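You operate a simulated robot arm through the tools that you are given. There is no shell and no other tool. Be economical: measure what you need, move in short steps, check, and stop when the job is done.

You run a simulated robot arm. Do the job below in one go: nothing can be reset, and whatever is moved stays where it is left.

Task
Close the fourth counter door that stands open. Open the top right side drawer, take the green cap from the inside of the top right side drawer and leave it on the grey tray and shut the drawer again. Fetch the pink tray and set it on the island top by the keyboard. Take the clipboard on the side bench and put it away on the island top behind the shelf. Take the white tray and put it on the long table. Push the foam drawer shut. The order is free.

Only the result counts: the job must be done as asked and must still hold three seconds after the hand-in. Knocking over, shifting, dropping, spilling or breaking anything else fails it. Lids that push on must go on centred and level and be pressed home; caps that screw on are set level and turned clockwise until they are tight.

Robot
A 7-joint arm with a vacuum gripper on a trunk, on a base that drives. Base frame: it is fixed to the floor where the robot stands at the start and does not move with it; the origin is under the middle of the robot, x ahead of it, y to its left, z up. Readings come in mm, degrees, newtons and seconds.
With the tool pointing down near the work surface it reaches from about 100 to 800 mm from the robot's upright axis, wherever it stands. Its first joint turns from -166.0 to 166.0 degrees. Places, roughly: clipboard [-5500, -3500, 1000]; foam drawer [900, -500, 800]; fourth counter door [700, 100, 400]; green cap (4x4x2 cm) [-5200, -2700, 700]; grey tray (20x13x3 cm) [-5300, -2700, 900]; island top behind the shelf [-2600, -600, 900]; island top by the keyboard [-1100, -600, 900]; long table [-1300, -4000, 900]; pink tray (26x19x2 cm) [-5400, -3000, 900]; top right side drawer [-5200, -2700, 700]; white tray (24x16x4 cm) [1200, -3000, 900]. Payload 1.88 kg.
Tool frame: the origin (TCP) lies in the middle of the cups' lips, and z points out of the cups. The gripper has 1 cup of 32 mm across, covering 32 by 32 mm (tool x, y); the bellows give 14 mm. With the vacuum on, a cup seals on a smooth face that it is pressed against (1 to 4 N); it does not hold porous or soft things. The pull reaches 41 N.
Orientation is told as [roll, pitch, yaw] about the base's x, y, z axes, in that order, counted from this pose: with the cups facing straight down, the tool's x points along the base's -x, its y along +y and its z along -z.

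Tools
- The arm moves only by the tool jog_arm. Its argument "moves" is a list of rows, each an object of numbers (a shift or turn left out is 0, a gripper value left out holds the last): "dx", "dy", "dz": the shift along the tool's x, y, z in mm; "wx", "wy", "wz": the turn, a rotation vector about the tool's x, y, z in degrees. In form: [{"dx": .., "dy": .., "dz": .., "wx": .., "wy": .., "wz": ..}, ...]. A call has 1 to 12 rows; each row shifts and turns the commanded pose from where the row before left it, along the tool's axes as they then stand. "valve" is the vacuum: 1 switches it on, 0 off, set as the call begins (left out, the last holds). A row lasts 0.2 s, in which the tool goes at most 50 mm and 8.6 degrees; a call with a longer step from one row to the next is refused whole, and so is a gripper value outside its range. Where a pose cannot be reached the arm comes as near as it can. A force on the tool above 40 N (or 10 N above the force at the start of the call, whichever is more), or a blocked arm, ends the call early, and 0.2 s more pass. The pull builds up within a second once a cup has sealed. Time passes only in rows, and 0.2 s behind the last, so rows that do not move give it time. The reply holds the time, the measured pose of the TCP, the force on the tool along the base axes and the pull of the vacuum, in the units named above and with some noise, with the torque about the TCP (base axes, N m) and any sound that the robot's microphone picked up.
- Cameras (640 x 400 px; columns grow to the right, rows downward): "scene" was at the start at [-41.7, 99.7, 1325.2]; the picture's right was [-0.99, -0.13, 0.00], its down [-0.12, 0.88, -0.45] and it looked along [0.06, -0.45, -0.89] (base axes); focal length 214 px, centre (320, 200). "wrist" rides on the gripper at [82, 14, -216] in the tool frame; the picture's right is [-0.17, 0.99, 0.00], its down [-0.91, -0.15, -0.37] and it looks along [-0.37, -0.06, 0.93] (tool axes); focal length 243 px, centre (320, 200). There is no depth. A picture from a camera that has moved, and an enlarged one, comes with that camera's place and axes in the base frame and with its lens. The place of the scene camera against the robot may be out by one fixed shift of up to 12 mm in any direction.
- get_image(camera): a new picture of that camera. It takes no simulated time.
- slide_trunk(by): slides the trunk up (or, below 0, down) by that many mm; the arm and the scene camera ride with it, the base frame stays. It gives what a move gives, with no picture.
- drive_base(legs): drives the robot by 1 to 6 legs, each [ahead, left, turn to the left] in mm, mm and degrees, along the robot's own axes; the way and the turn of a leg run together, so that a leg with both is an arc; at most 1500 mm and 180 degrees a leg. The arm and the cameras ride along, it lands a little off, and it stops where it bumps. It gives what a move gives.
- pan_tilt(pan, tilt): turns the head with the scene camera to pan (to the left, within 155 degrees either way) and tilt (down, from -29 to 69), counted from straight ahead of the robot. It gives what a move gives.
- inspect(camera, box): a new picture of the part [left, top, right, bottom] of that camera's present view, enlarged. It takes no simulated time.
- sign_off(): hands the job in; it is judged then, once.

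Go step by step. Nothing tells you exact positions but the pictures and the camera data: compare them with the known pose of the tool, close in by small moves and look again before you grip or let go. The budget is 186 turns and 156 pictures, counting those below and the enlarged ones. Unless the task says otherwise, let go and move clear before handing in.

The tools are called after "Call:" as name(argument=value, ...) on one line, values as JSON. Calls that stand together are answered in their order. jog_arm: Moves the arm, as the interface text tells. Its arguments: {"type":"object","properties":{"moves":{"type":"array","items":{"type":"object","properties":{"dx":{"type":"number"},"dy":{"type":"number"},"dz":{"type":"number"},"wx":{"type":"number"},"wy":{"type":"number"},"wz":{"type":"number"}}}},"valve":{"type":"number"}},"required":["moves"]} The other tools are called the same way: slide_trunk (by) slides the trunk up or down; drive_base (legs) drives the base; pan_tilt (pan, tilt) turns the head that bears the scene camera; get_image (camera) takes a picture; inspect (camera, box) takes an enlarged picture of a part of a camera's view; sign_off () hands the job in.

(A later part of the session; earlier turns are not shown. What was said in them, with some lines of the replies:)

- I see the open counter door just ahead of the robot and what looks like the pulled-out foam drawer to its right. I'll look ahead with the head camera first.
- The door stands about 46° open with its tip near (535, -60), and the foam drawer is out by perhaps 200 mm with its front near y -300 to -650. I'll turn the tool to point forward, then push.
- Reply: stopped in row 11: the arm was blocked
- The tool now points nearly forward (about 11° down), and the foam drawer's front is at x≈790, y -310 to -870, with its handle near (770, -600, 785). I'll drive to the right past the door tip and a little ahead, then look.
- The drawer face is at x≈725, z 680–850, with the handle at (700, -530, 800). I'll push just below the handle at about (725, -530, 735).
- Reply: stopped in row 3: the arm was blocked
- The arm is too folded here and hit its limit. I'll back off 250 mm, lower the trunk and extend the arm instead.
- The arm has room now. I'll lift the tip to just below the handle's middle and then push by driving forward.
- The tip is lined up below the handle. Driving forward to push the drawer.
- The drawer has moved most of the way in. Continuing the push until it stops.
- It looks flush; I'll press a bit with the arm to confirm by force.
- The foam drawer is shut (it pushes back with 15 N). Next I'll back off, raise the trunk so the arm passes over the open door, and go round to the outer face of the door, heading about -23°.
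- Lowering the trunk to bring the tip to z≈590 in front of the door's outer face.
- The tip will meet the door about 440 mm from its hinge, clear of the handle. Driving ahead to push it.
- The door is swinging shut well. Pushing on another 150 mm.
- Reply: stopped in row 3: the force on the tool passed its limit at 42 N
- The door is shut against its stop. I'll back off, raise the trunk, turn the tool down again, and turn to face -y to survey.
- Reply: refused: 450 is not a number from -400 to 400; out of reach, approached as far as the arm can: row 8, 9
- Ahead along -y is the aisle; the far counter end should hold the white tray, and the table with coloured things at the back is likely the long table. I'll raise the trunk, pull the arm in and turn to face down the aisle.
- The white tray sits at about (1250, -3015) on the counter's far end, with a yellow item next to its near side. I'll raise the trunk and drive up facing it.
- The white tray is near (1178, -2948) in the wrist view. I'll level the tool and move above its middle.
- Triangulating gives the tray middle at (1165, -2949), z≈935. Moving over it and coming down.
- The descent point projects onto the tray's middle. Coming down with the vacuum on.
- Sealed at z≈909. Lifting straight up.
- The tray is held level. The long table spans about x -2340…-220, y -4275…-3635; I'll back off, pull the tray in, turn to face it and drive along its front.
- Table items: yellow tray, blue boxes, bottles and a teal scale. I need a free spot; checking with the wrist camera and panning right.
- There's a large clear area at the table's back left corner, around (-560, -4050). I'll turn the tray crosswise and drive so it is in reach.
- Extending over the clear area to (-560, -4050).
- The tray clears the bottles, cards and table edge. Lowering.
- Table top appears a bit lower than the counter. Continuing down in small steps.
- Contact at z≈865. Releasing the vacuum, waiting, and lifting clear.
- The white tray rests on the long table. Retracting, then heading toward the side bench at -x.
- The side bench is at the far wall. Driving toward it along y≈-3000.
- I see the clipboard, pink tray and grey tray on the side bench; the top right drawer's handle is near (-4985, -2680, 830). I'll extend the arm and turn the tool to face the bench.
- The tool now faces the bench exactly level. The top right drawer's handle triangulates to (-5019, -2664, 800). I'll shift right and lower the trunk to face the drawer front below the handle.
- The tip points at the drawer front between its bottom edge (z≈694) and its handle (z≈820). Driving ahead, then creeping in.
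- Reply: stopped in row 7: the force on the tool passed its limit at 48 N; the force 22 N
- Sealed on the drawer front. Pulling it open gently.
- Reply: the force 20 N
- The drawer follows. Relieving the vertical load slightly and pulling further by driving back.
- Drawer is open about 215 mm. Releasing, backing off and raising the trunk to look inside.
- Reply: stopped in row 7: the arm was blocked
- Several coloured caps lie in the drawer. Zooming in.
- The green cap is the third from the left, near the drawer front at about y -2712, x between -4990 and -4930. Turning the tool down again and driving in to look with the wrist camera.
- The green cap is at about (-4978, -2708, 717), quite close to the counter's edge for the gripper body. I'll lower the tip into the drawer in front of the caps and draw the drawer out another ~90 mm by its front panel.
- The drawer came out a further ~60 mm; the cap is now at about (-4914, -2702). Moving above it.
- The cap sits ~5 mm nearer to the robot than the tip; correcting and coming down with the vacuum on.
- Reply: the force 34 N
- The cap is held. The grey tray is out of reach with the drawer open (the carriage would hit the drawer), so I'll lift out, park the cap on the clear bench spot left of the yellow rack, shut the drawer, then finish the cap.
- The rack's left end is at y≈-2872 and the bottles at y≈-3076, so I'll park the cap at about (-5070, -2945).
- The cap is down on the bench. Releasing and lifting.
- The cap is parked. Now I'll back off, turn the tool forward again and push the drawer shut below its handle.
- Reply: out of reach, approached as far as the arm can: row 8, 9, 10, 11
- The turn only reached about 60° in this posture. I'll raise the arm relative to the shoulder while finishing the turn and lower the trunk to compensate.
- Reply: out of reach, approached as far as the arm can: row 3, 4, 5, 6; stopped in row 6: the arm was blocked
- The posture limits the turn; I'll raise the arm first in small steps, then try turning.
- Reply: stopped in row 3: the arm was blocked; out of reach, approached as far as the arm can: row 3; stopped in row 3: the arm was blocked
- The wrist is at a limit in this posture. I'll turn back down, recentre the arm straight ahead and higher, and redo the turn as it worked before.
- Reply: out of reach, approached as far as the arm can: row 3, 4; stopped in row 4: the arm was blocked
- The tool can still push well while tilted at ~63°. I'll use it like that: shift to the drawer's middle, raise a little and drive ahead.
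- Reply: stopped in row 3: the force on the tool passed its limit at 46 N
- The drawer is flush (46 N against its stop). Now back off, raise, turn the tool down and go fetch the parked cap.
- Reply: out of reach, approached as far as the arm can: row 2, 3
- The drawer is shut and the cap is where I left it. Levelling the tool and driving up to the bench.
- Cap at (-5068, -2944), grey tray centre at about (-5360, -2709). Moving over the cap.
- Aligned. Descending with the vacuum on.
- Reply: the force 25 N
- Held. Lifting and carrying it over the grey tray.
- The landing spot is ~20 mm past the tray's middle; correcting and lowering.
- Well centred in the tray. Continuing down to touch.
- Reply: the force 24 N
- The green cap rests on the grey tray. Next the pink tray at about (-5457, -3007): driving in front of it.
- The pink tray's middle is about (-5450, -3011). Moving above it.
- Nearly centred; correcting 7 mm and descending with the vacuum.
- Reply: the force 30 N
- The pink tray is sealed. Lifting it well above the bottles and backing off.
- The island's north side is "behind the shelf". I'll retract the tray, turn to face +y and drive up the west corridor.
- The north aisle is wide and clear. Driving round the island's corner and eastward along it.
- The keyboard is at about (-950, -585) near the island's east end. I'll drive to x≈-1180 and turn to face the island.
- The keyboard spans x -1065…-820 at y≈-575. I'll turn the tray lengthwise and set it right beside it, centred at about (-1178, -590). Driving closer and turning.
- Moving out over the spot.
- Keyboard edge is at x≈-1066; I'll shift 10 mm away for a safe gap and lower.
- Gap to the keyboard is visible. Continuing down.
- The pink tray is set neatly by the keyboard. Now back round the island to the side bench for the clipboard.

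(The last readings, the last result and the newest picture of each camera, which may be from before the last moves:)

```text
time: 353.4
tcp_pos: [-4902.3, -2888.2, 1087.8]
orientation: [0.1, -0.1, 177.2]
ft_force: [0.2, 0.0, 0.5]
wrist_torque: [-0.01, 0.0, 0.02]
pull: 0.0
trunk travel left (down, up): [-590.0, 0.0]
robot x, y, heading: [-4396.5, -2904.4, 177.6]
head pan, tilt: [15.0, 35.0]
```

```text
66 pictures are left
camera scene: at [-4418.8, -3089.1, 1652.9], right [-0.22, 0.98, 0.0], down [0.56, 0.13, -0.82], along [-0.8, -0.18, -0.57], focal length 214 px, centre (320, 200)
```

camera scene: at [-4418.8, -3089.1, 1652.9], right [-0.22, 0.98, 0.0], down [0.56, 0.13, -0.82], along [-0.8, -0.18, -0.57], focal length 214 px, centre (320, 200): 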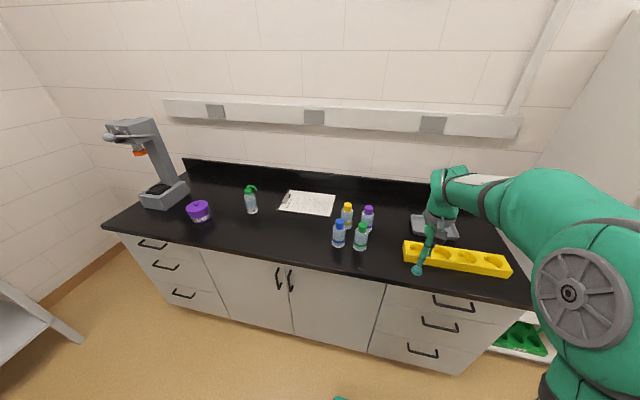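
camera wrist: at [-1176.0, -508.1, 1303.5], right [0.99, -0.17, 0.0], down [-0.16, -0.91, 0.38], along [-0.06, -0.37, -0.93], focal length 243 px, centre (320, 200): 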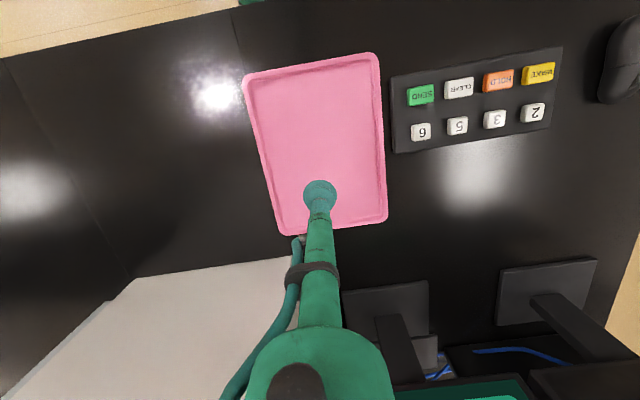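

The clipboard lies at about (-5448, -3405). Raising a little and moving in front of it.

Call:
jog_arm(moves=[{"dz": -30}, {"dz": -30}])

Call:
drive_base(legs=[[0, 500, 2.3], [310, 0, 0]])

Call:
get_image(camera="wrist")

```text
time: 354.0
tcp_pos: [-4901.0, -2887.6, 1146.7]
orientation: [0.0, -0.2, 177.2]
ft_force: [0.5, 0.4, 1.0]
wrist_torque: [0.01, 0.02, -0.01]
pull: 0.1
trunk travel left (down, up): [-590.0, 0.0]
robot x, y, heading: [-4393.2, -2903.9, 177.6]
head pan, tilt: [15.0, 35.0]
```

```text
time: 358.6
tcp_pos: [-5222.0, -3412.7, 1145.3]
orientation: [0.0, -0.1, 179.7]
ft_force: [-0.2, 0.2, 0.4]
wrist_torque: [0.01, 0.0, -0.01]
pull: 0.1
trunk travel left (down, up): [-590.0, 0.0]
robot x, y, heading: [-4717.3, -3402.4, -179.6]
head pan, tilt: [15.0, 35.0]
```

```text
65 pictures are left
camera wrist: at [-5139.3, -3425.8, 1361.9], right [-0.17, -0.99, 0.0], down [-0.91, 0.16, 0.38], along [-0.37, 0.06, -0.93], focal length 243 px, centre (320, 200)
```

wrist: 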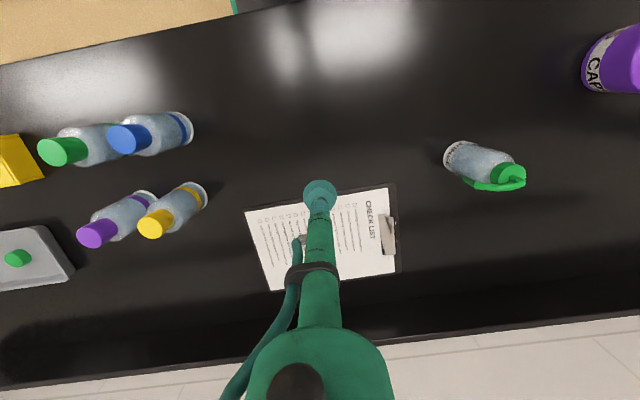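

The clipboard's middle is about (-5424, -3390). Moving above it.

Call:
jog_arm(moves=[{"dx": -40, "dy": -4}, {"dx": -40, "dy": -4}, {"dx": -40, "dy": -5}, {"dx": -40, "dy": -5}, {"dx": -42, "dy": -4}, {"dz": 40}, {"dz": 45}, {"dz": 45}, {"dz": 45}])

Call:
get_image(camera="wrist")

```text
time: 360.6
tcp_pos: [-5425.4, -3389.8, 972.6]
orientation: [0.0, -0.1, 179.7]
ft_force: [0.2, 0.6, -0.5]
wrist_torque: [-0.03, -0.03, 0.0]
pull: 0.0
trunk travel left (down, up): [-590.0, 0.0]
robot x, y, heading: [-4717.8, -3403.9, -179.7]
head pan, tilt: [15.0, 35.0]
```

```text
64 pictures are left
camera wrist: at [-5343.3, -3403.0, 1188.3], right [-0.17, -0.99, 0.0], down [-0.91, 0.16, 0.38], along [-0.37, 0.06, -0.93], focal length 243 px, centre (320, 200)
```

wrist: 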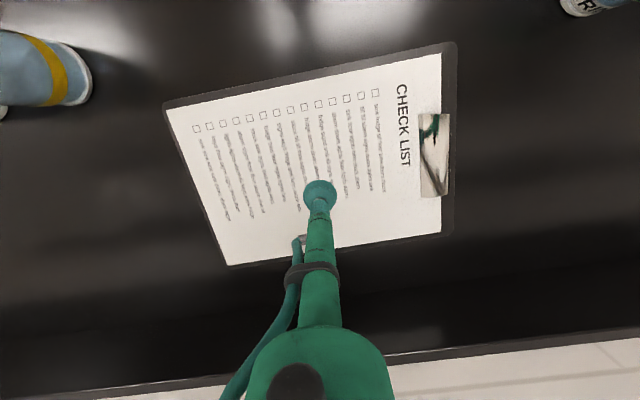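

Well centred; shifting 6 mm toward the clip for balance and descending with the vacuum on.

Call:
jog_arm(moves=[{"dy": 6, "dz": 30}, {"dz": 25}, {"dz": 10}, {"dz": 5}, {"dz": 4}, {"dz": 4}, {"dz": 4}], valve=1)

```text
time: 362.2
tcp_pos: [-5425.4, -3394.6, 893.5]
orientation: [0.0, -0.6, 179.7]
ft_force: [9.7, -0.2, 31.9]
wrist_torque: [-0.04, 0.09, -0.19]
pull: 41.2
trunk travel left (down, up): [-590.0, 0.0]
robot x, y, heading: [-4718.2, -3404.4, -180.0]
head pan, tilt: [15.0, 35.0]
```

Sealed. Lifting straight up and checking.

Call:
jog_arm(moves=[{"dz": -8}, {"dz": -15}, {"dz": -30}, {"dz": -40}, {"dz": -45}, {"dz": -45}, {"dz": -45}, {"dz": -20}])

Call:
get_image(camera="wrist")

```text
time: 364.0
tcp_pos: [-5422.3, -3394.8, 1137.0]
orientation: [0.0, -0.2, 179.7]
ft_force: [0.0, 0.5, -2.4]
wrist_torque: [0.04, 0.02, -0.02]
pull: 40.8
trunk travel left (down, up): [-590.0, 0.0]
robot x, y, heading: [-4714.7, -3406.4, -179.8]
head pan, tilt: [15.0, 35.0]
```

```text
63 pictures are left
camera wrist: at [-5340.2, -3410.2, 1353.1], right [-0.17, -0.99, 0.0], down [-0.91, 0.16, 0.38], along [-0.37, 0.06, -0.93], focal length 243 px, centre (320, 200)
```

wrist: 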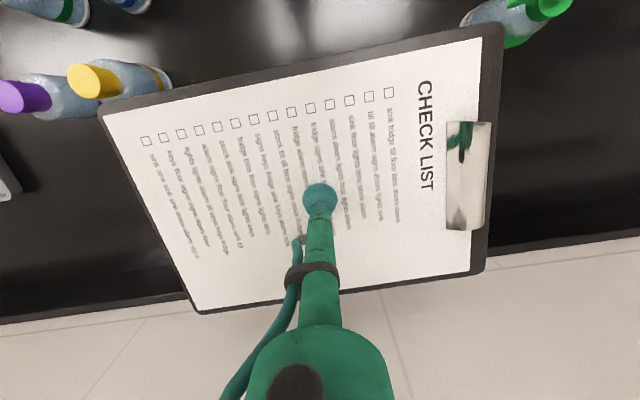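

The clipboard is held level. Backing away, retracting and going north again.

Call:
drive_base(legs=[[-380, 0, 0]])

Call:
jog_arm(moves=[{"dx": 40}, {"dx": 40}, {"dx": 40}, {"dx": 40}, {"dx": 40}])

Call:
drive_base(legs=[[0, 0, -90], [1500, 0, 0], [1500, 0, 0]])

```text
time: 366.5
tcp_pos: [-5036.4, -3392.5, 1137.0]
orientation: [0.0, -0.2, 179.6]
ft_force: [0.0, -0.6, -2.1]
wrist_torque: [0.05, -0.04, -0.04]
pull: 40.7
trunk travel left (down, up): [-590.0, 0.0]
robot x, y, heading: [-4332.0, -3401.1, -179.8]
head pan, tilt: [15.0, 35.0]
```

```text
time: 367.7
tcp_pos: [-4838.0, -3392.9, 1136.5]
orientation: [-0.1, -0.2, 179.5]
ft_force: [0.1, 0.2, -2.1]
wrist_torque: [0.03, 0.01, -0.03]
pull: 40.4
trunk travel left (down, up): [-590.0, 0.0]
robot x, y, heading: [-4325.2, -3401.3, -179.7]
head pan, tilt: [15.0, 35.0]
```

```text
time: 386.0
tcp_pos: [-4223.9, 90.7, 1135.5]
orientation: [0.0, -0.1, 88.3]
ft_force: [-0.3, 0.3, -2.1]
wrist_torque: [0.03, -0.04, 0.03]
pull: 40.9
trunk travel left (down, up): [-590.0, 0.0]
robot x, y, heading: [-4242.0, -415.4, 88.9]
head pan, tilt: [15.0, 35.0]
```

Call:
drive_base(legs=[[750, 0, 0], [0, 0, -89], [1500, 0, 0], [150, 0, 0], [0, 0, -90]])

Call:
pan_tilt(pan=0, tilt=35)

Call:
get_image(camera="scene")

Call:
get_image(camera="wrist")

```text
time: 405.6
tcp_pos: [-2627.8, -129.9, 1135.3]
orientation: [-0.1, 0.0, -90.8]
ft_force: [0.2, -0.3, -2.4]
wrist_torque: [0.05, 0.05, 0.0]
pull: 40.6
trunk travel left (down, up): [-590.0, 0.0]
robot x, y, heading: [-2613.4, 377.9, -90.3]
head pan, tilt: [15.0, 35.0]
```

```text
time: 406.4
tcp_pos: [-2627.9, -129.2, 1136.4]
orientation: [-0.1, -0.2, -90.9]
ft_force: [1.0, -0.1, -2.2]
wrist_torque: [0.01, 0.01, -0.02]
pull: 40.2
trunk travel left (down, up): [-590.0, 0.0]
robot x, y, heading: [-2618.7, 376.6, -90.3]
head pan, tilt: [0.0, 35.0]
```

```text
62 pictures are left
camera scene: at [-2442.3, 346.3, 1652.9], right [-1.0, 0.0, 0.0], down [0.0, 0.57, -0.82], along [0.0, -0.82, -0.57], focal length 214 px, centre (320, 200)
```

scene: 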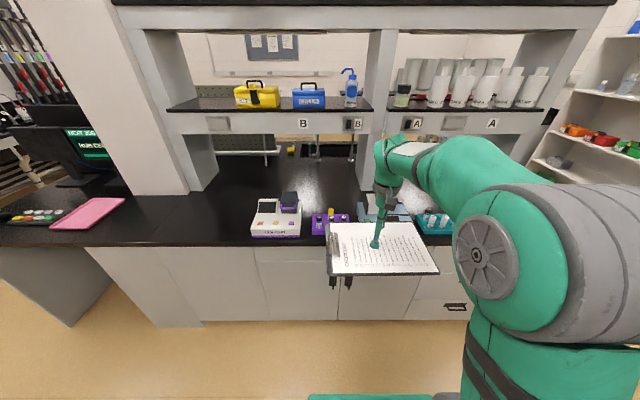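

```text
61 pictures are left
camera wrist: at [-2613.3, -47.2, 1351.8], right [0.98, -0.18, 0.0], down [-0.17, -0.91, 0.38], along [-0.07, -0.37, -0.93], focal length 243 px, centre (320, 200)
```

wrist: 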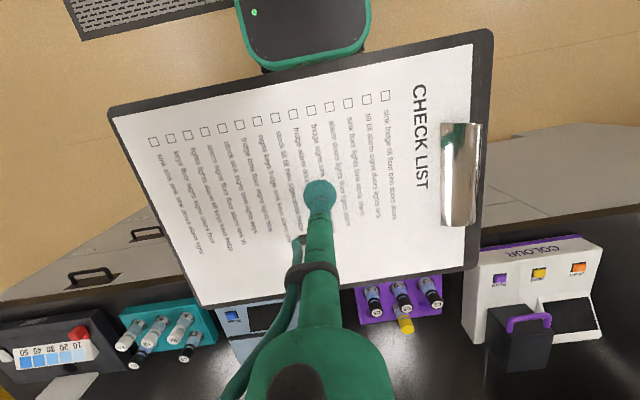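

The strip on this (north) side behind the shelf has items from x≈-2040 westward; it is clear from -2020 to -1650. I'll set the clipboard lengthwise at about (-1830, -590), so strafe there and turn the board.

Call:
drive_base(legs=[[0, 790, 0]])

Call:
jog_arm(moves=[{"wz": 8.2}, {"wz": 8.2}, {"wz": 8.2}, {"wz": 8.2}, {"wz": 8.2}, {"wz": 8.2}, {"wz": 8.2}, {"wz": 8.2}, {"wz": 8.2}, {"wz": 8.2}, {"wz": 7.5}])

Call:
get_image(camera="scene")

Call:
get_image(camera="wrist")

```text
time: 410.6
tcp_pos: [-1852.9, -141.2, 1135.5]
orientation: [0.1, -0.1, -91.8]
ft_force: [-0.5, 0.2, -2.3]
wrist_torque: [0.07, 0.01, 0.01]
pull: 40.6
trunk travel left (down, up): [-590.0, 0.0]
robot x, y, heading: [-1833.6, 362.0, -91.4]
head pan, tilt: [0.0, 35.0]
```

```text
time: 413.0
tcp_pos: [-1853.5, -141.1, 1134.8]
orientation: [0.1, 0.0, 178.5]
ft_force: [0.2, -0.6, -3.6]
wrist_torque: [0.0, 0.01, 0.0]
pull: 41.0
trunk travel left (down, up): [-590.0, 0.0]
robot x, y, heading: [-1835.1, 365.3, -91.3]
head pan, tilt: [0.0, 35.0]
```

```text
60 pictures are left
camera scene: at [-1658.1, 332.0, 1652.9], right [-1.0, 0.02, 0.0], down [0.01, 0.57, -0.82], along [-0.02, -0.82, -0.57], focal length 214 px, centre (320, 200)
```

scene: 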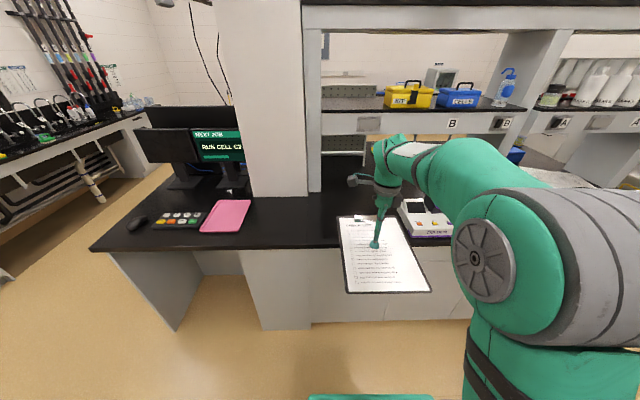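

```text
59 pictures are left
camera wrist: at [-1771.4, -156.0, 1351.8], right [-0.19, -0.98, 0.0], down [-0.91, 0.18, 0.37], along [-0.37, 0.07, -0.93], focal length 243 px, centre (320, 200)
```

wrist: 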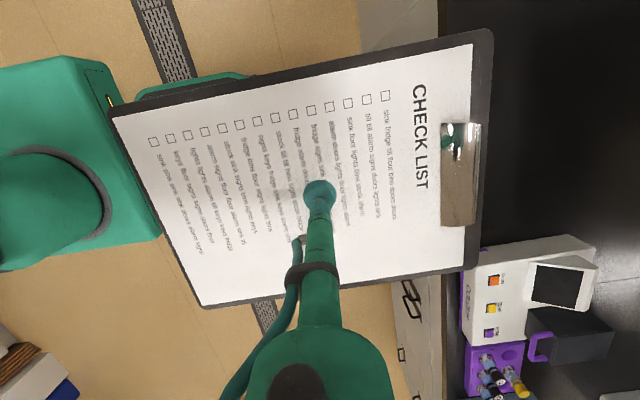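

Clear space is x -2090…-1640 behind the shelf. Driving in and extending to (-1860, -605).

Call:
drive_base(legs=[[250, 0, 1.3]])

Call:
jog_arm(moves=[{"dy": 43}, {"dy": 43}, {"dy": 43}, {"dy": 43}, {"dy": 43}, {"dz": 40}, {"dz": 40}])

Call:
get_image(camera="scene")

Call:
get_image(camera="wrist")

```text
time: 414.9
tcp_pos: [-1843.7, -393.8, 1134.4]
orientation: [0.1, 0.0, 180.0]
ft_force: [-0.9, 0.1, -2.3]
wrist_torque: [0.05, -0.01, -0.02]
pull: 41.1
trunk travel left (down, up): [-590.0, 0.0]
robot x, y, heading: [-1832.7, 111.5, -89.8]
head pan, tilt: [0.0, 35.0]
```

```text
time: 416.4
tcp_pos: [-1840.9, -609.3, 1055.6]
orientation: [0.0, 0.0, 179.9]
ft_force: [-0.4, -0.6, -2.4]
wrist_torque: [0.04, -0.03, 0.0]
pull: 41.1
trunk travel left (down, up): [-590.0, 0.0]
robot x, y, heading: [-1828.9, 112.0, -90.0]
head pan, tilt: [0.0, 35.0]
```

```text
58 pictures are left
camera scene: at [-1660.2, 82.9, 1652.9], right [-1.0, 0.0, 0.0], down [0.0, 0.57, -0.82], along [0.0, -0.82, -0.57], focal length 214 px, centre (320, 200)
```

scene: 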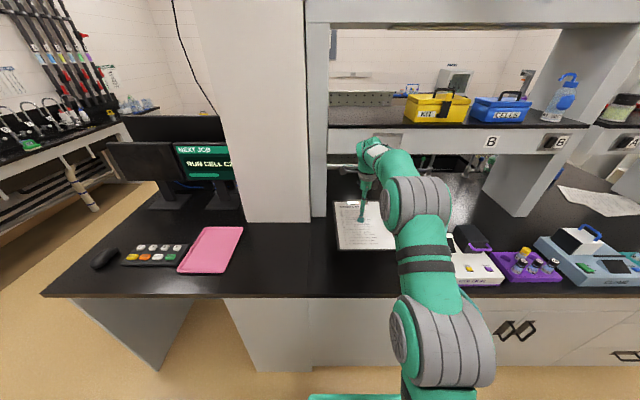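

```text
57 pictures are left
camera wrist: at [-1759.2, -622.4, 1273.0], right [-0.17, -0.99, 0.0], down [-0.91, 0.15, 0.37], along [-0.37, 0.06, -0.93], focal length 243 px, centre (320, 200)
```

wrist: 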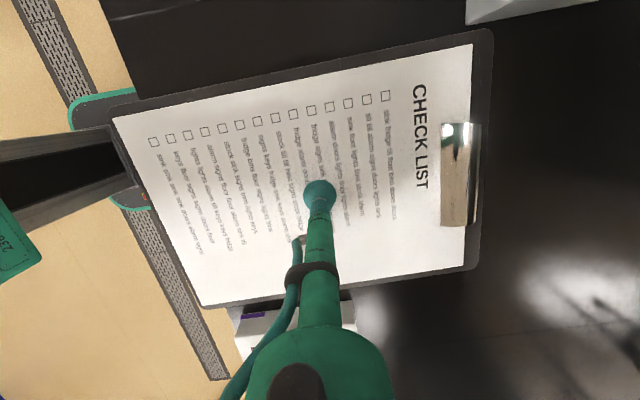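

Clear all round. Shifting 15 mm further in and lowering.

Call:
jog_arm(moves=[{"dx": -15, "dz": 30}, {"dz": 40}, {"dz": 35}, {"dz": 15}, {"dz": 6}])

Call:
jog_arm(moves=[{"dz": 5}, {"dz": 5}, {"dz": 4}])

Call:
jog_arm(moves=[{"dz": 4}, {"dz": 3}])

```text
time: 417.6
tcp_pos: [-1859.0, -610.3, 929.5]
orientation: [0.1, 0.0, 179.9]
ft_force: [0.3, 0.8, -1.6]
wrist_torque: [0.03, -0.05, 0.0]
pull: 41.3
trunk travel left (down, up): [-590.0, 0.0]
robot x, y, heading: [-1834.7, 111.4, -90.2]
head pan, tilt: [0.0, 35.0]
```

```text
time: 418.4
tcp_pos: [-1858.9, -609.4, 915.6]
orientation: [0.1, 0.0, 180.0]
ft_force: [0.8, -0.4, -1.1]
wrist_torque: [0.04, -0.02, -0.04]
pull: 40.5
trunk travel left (down, up): [-590.0, 0.0]
robot x, y, heading: [-1836.2, 114.5, -89.9]
head pan, tilt: [0.0, 35.0]
```

```text
time: 419.1
tcp_pos: [-1859.1, -609.4, 908.2]
orientation: [0.2, 0.0, 179.9]
ft_force: [-0.2, 0.3, -2.6]
wrist_torque: [0.03, 0.0, -0.03]
pull: 40.9
trunk travel left (down, up): [-590.0, 0.0]
robot x, y, heading: [-1832.7, 111.2, -89.9]
head pan, tilt: [0.0, 35.0]
```

Call:
jog_arm(moves=[{"dz": 3}, {"dz": 3}])

Call:
jog_arm(moves=[{"dz": 3}, {"dz": 2}])

Call:
jog_arm(moves=[{"dz": 2}])

```text
time: 419.6
tcp_pos: [-1859.4, -610.0, 905.4]
orientation: [0.3, 0.0, 179.9]
ft_force: [-0.8, 6.9, 4.3]
wrist_torque: [-0.16, 0.05, 0.2]
pull: 40.6
trunk travel left (down, up): [-590.0, 0.0]
robot x, y, heading: [-1838.2, 110.1, -89.9]
head pan, tilt: [0.0, 35.0]
```

```text
time: 420.2
tcp_pos: [-1860.4, -608.7, 902.5]
orientation: [0.5, 0.0, 179.9]
ft_force: [0.5, 7.5, 26.3]
wrist_torque: [0.0, 0.06, -0.12]
pull: 40.8
trunk travel left (down, up): [-590.0, 0.0]
robot x, y, heading: [-1833.6, 111.9, -90.0]
head pan, tilt: [0.0, 35.0]
```

```text
time: 420.6
tcp_pos: [-1859.3, -609.9, 900.4]
orientation: [0.5, -0.1, 180.0]
ft_force: [0.8, 3.0, 29.5]
wrist_torque: [-0.06, 0.0, -0.24]
pull: 40.7
trunk travel left (down, up): [-590.0, 0.0]
robot x, y, heading: [-1836.2, 113.9, -90.0]
head pan, tilt: [0.0, 35.0]
```

It is down firmly. Easing, releasing and lifting clear.

Call:
jog_arm(moves=[{"dz": -3}, {}, {}, {}, {}, {"dz": -4}, {"dz": -10}, {"dz": -35}, {"dz": -45}, {"dz": -45}, {"dz": -45}], valve=0)

Call:
get_image(camera="wrist")

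Call:
jog_arm(moves=[{"dy": -42}, {"dy": -42}, {"dy": -42}, {"dy": -42}, {"dy": -42}])

Call:
drive_base(legs=[[-200, 0, 0]])

Call:
get_image(camera="scene")

```text
time: 423.1
tcp_pos: [-1857.7, -608.3, 1084.3]
orientation: [0.1, 0.0, 179.9]
ft_force: [-0.2, -0.3, -0.7]
wrist_torque: [0.01, -0.01, 0.02]
pull: 0.1
trunk travel left (down, up): [-590.0, 0.0]
robot x, y, heading: [-1835.4, 111.8, -90.0]
head pan, tilt: [0.0, 35.0]
```

```text
56 pictures are left
camera wrist: at [-1774.3, -621.4, 1300.0], right [-0.17, -0.99, 0.0], down [-0.91, 0.15, 0.37], along [-0.37, 0.06, -0.93], focal length 243 px, centre (320, 200)
```

wrist: 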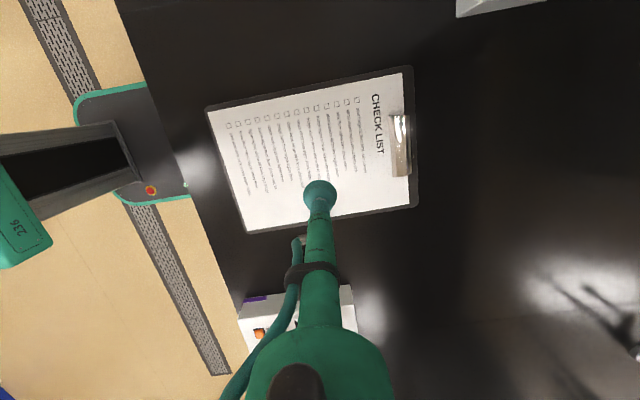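

```text
time: 424.2
tcp_pos: [-1858.6, -398.9, 1081.7]
orientation: [0.1, 0.0, 180.0]
ft_force: [-0.2, -1.1, -0.8]
wrist_torque: [0.03, 0.01, -0.02]
pull: 0.1
trunk travel left (down, up): [-590.0, 0.0]
robot x, y, heading: [-1834.4, 111.6, -90.0]
head pan, tilt: [0.0, 35.0]
```

```text
time: 425.9
tcp_pos: [-1859.9, -196.3, 1081.1]
orientation: [0.1, 0.0, -180.0]
ft_force: [0.7, 0.0, -0.4]
wrist_torque: [0.03, -0.04, 0.01]
pull: 0.1
trunk travel left (down, up): [-590.0, 0.0]
robot x, y, heading: [-1836.9, 314.1, -89.9]
head pan, tilt: [0.0, 35.0]
```

```text
55 pictures are left
camera scene: at [-1660.4, 285.6, 1652.9], right [-1.0, 0.0, 0.0], down [0.0, 0.57, -0.82], along [0.0, -0.82, -0.57], focal length 214 px, centre (320, 200)
```

scene: 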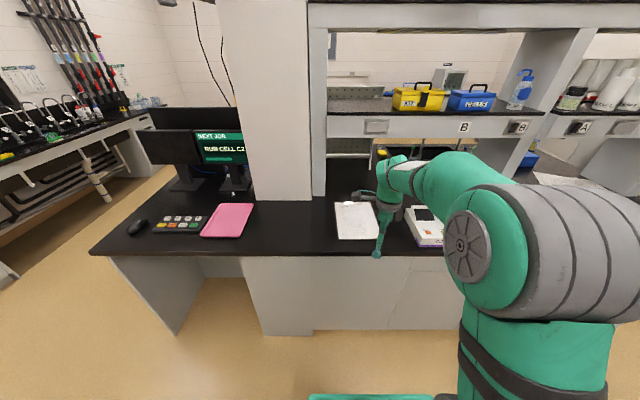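

The clipboard lies flat behind the shelf. A last look at the counter door and the foam drawer from here.

Call:
pan_tilt(pan=85, tilt=15)

Call:
inspect(camera="scene", box=[230, 150, 470, 300])

```text
time: 427.4
tcp_pos: [-1859.4, -196.8, 1082.5]
orientation: [0.0, 0.0, -180.0]
ft_force: [-0.3, 0.1, -0.3]
wrist_torque: [0.01, -0.03, 0.01]
pull: 0.0
trunk travel left (down, up): [-590.0, 0.0]
robot x, y, heading: [-1833.8, 312.1, -89.7]
head pan, tilt: [85.0, 15.0]
```

```text
2.67 times, centred on (350, 225) of scene
camera zoom: at [-1567.5, 365.3, 1684.9], right [-0.09, -1.0, 0.0], down [-0.26, 0.02, -0.97], along [0.96, -0.08, -0.26], focal length 572 px, centre (240, 133)
```

zoom: 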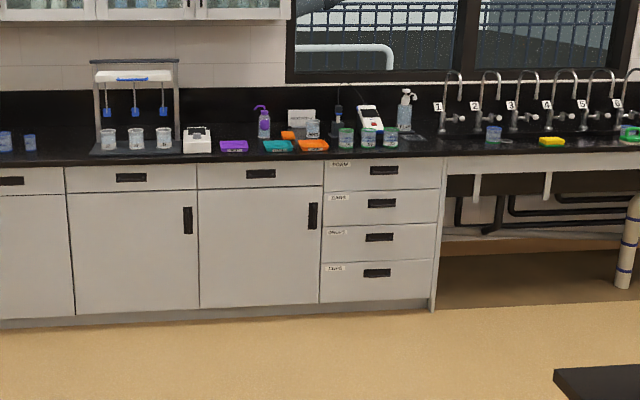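

The door and the foam drawer are both shut, and everything else is in place with the arm clear. Handing in.

Call:
sign_off()

```text
The job is handed in.
```

The whole job is done and handed in. I saw no other object disturbed; I took no last look at the side bench or the long table.

- **Fourth counter door:** shut.
- **Foam drawer:** shut.
- **Green cap:** on the grey tray. I parked it on the side bench for a moment because the tray was out of reach with the drawer open.
- **Top right side drawer:** shut again.
- **Pink tray:** on the island top beside the keyboard.
- **Clipboard:** on the island top behind the shelf, in the clear space near the shelf's keyboard end.
- **White tray:** on the long table.
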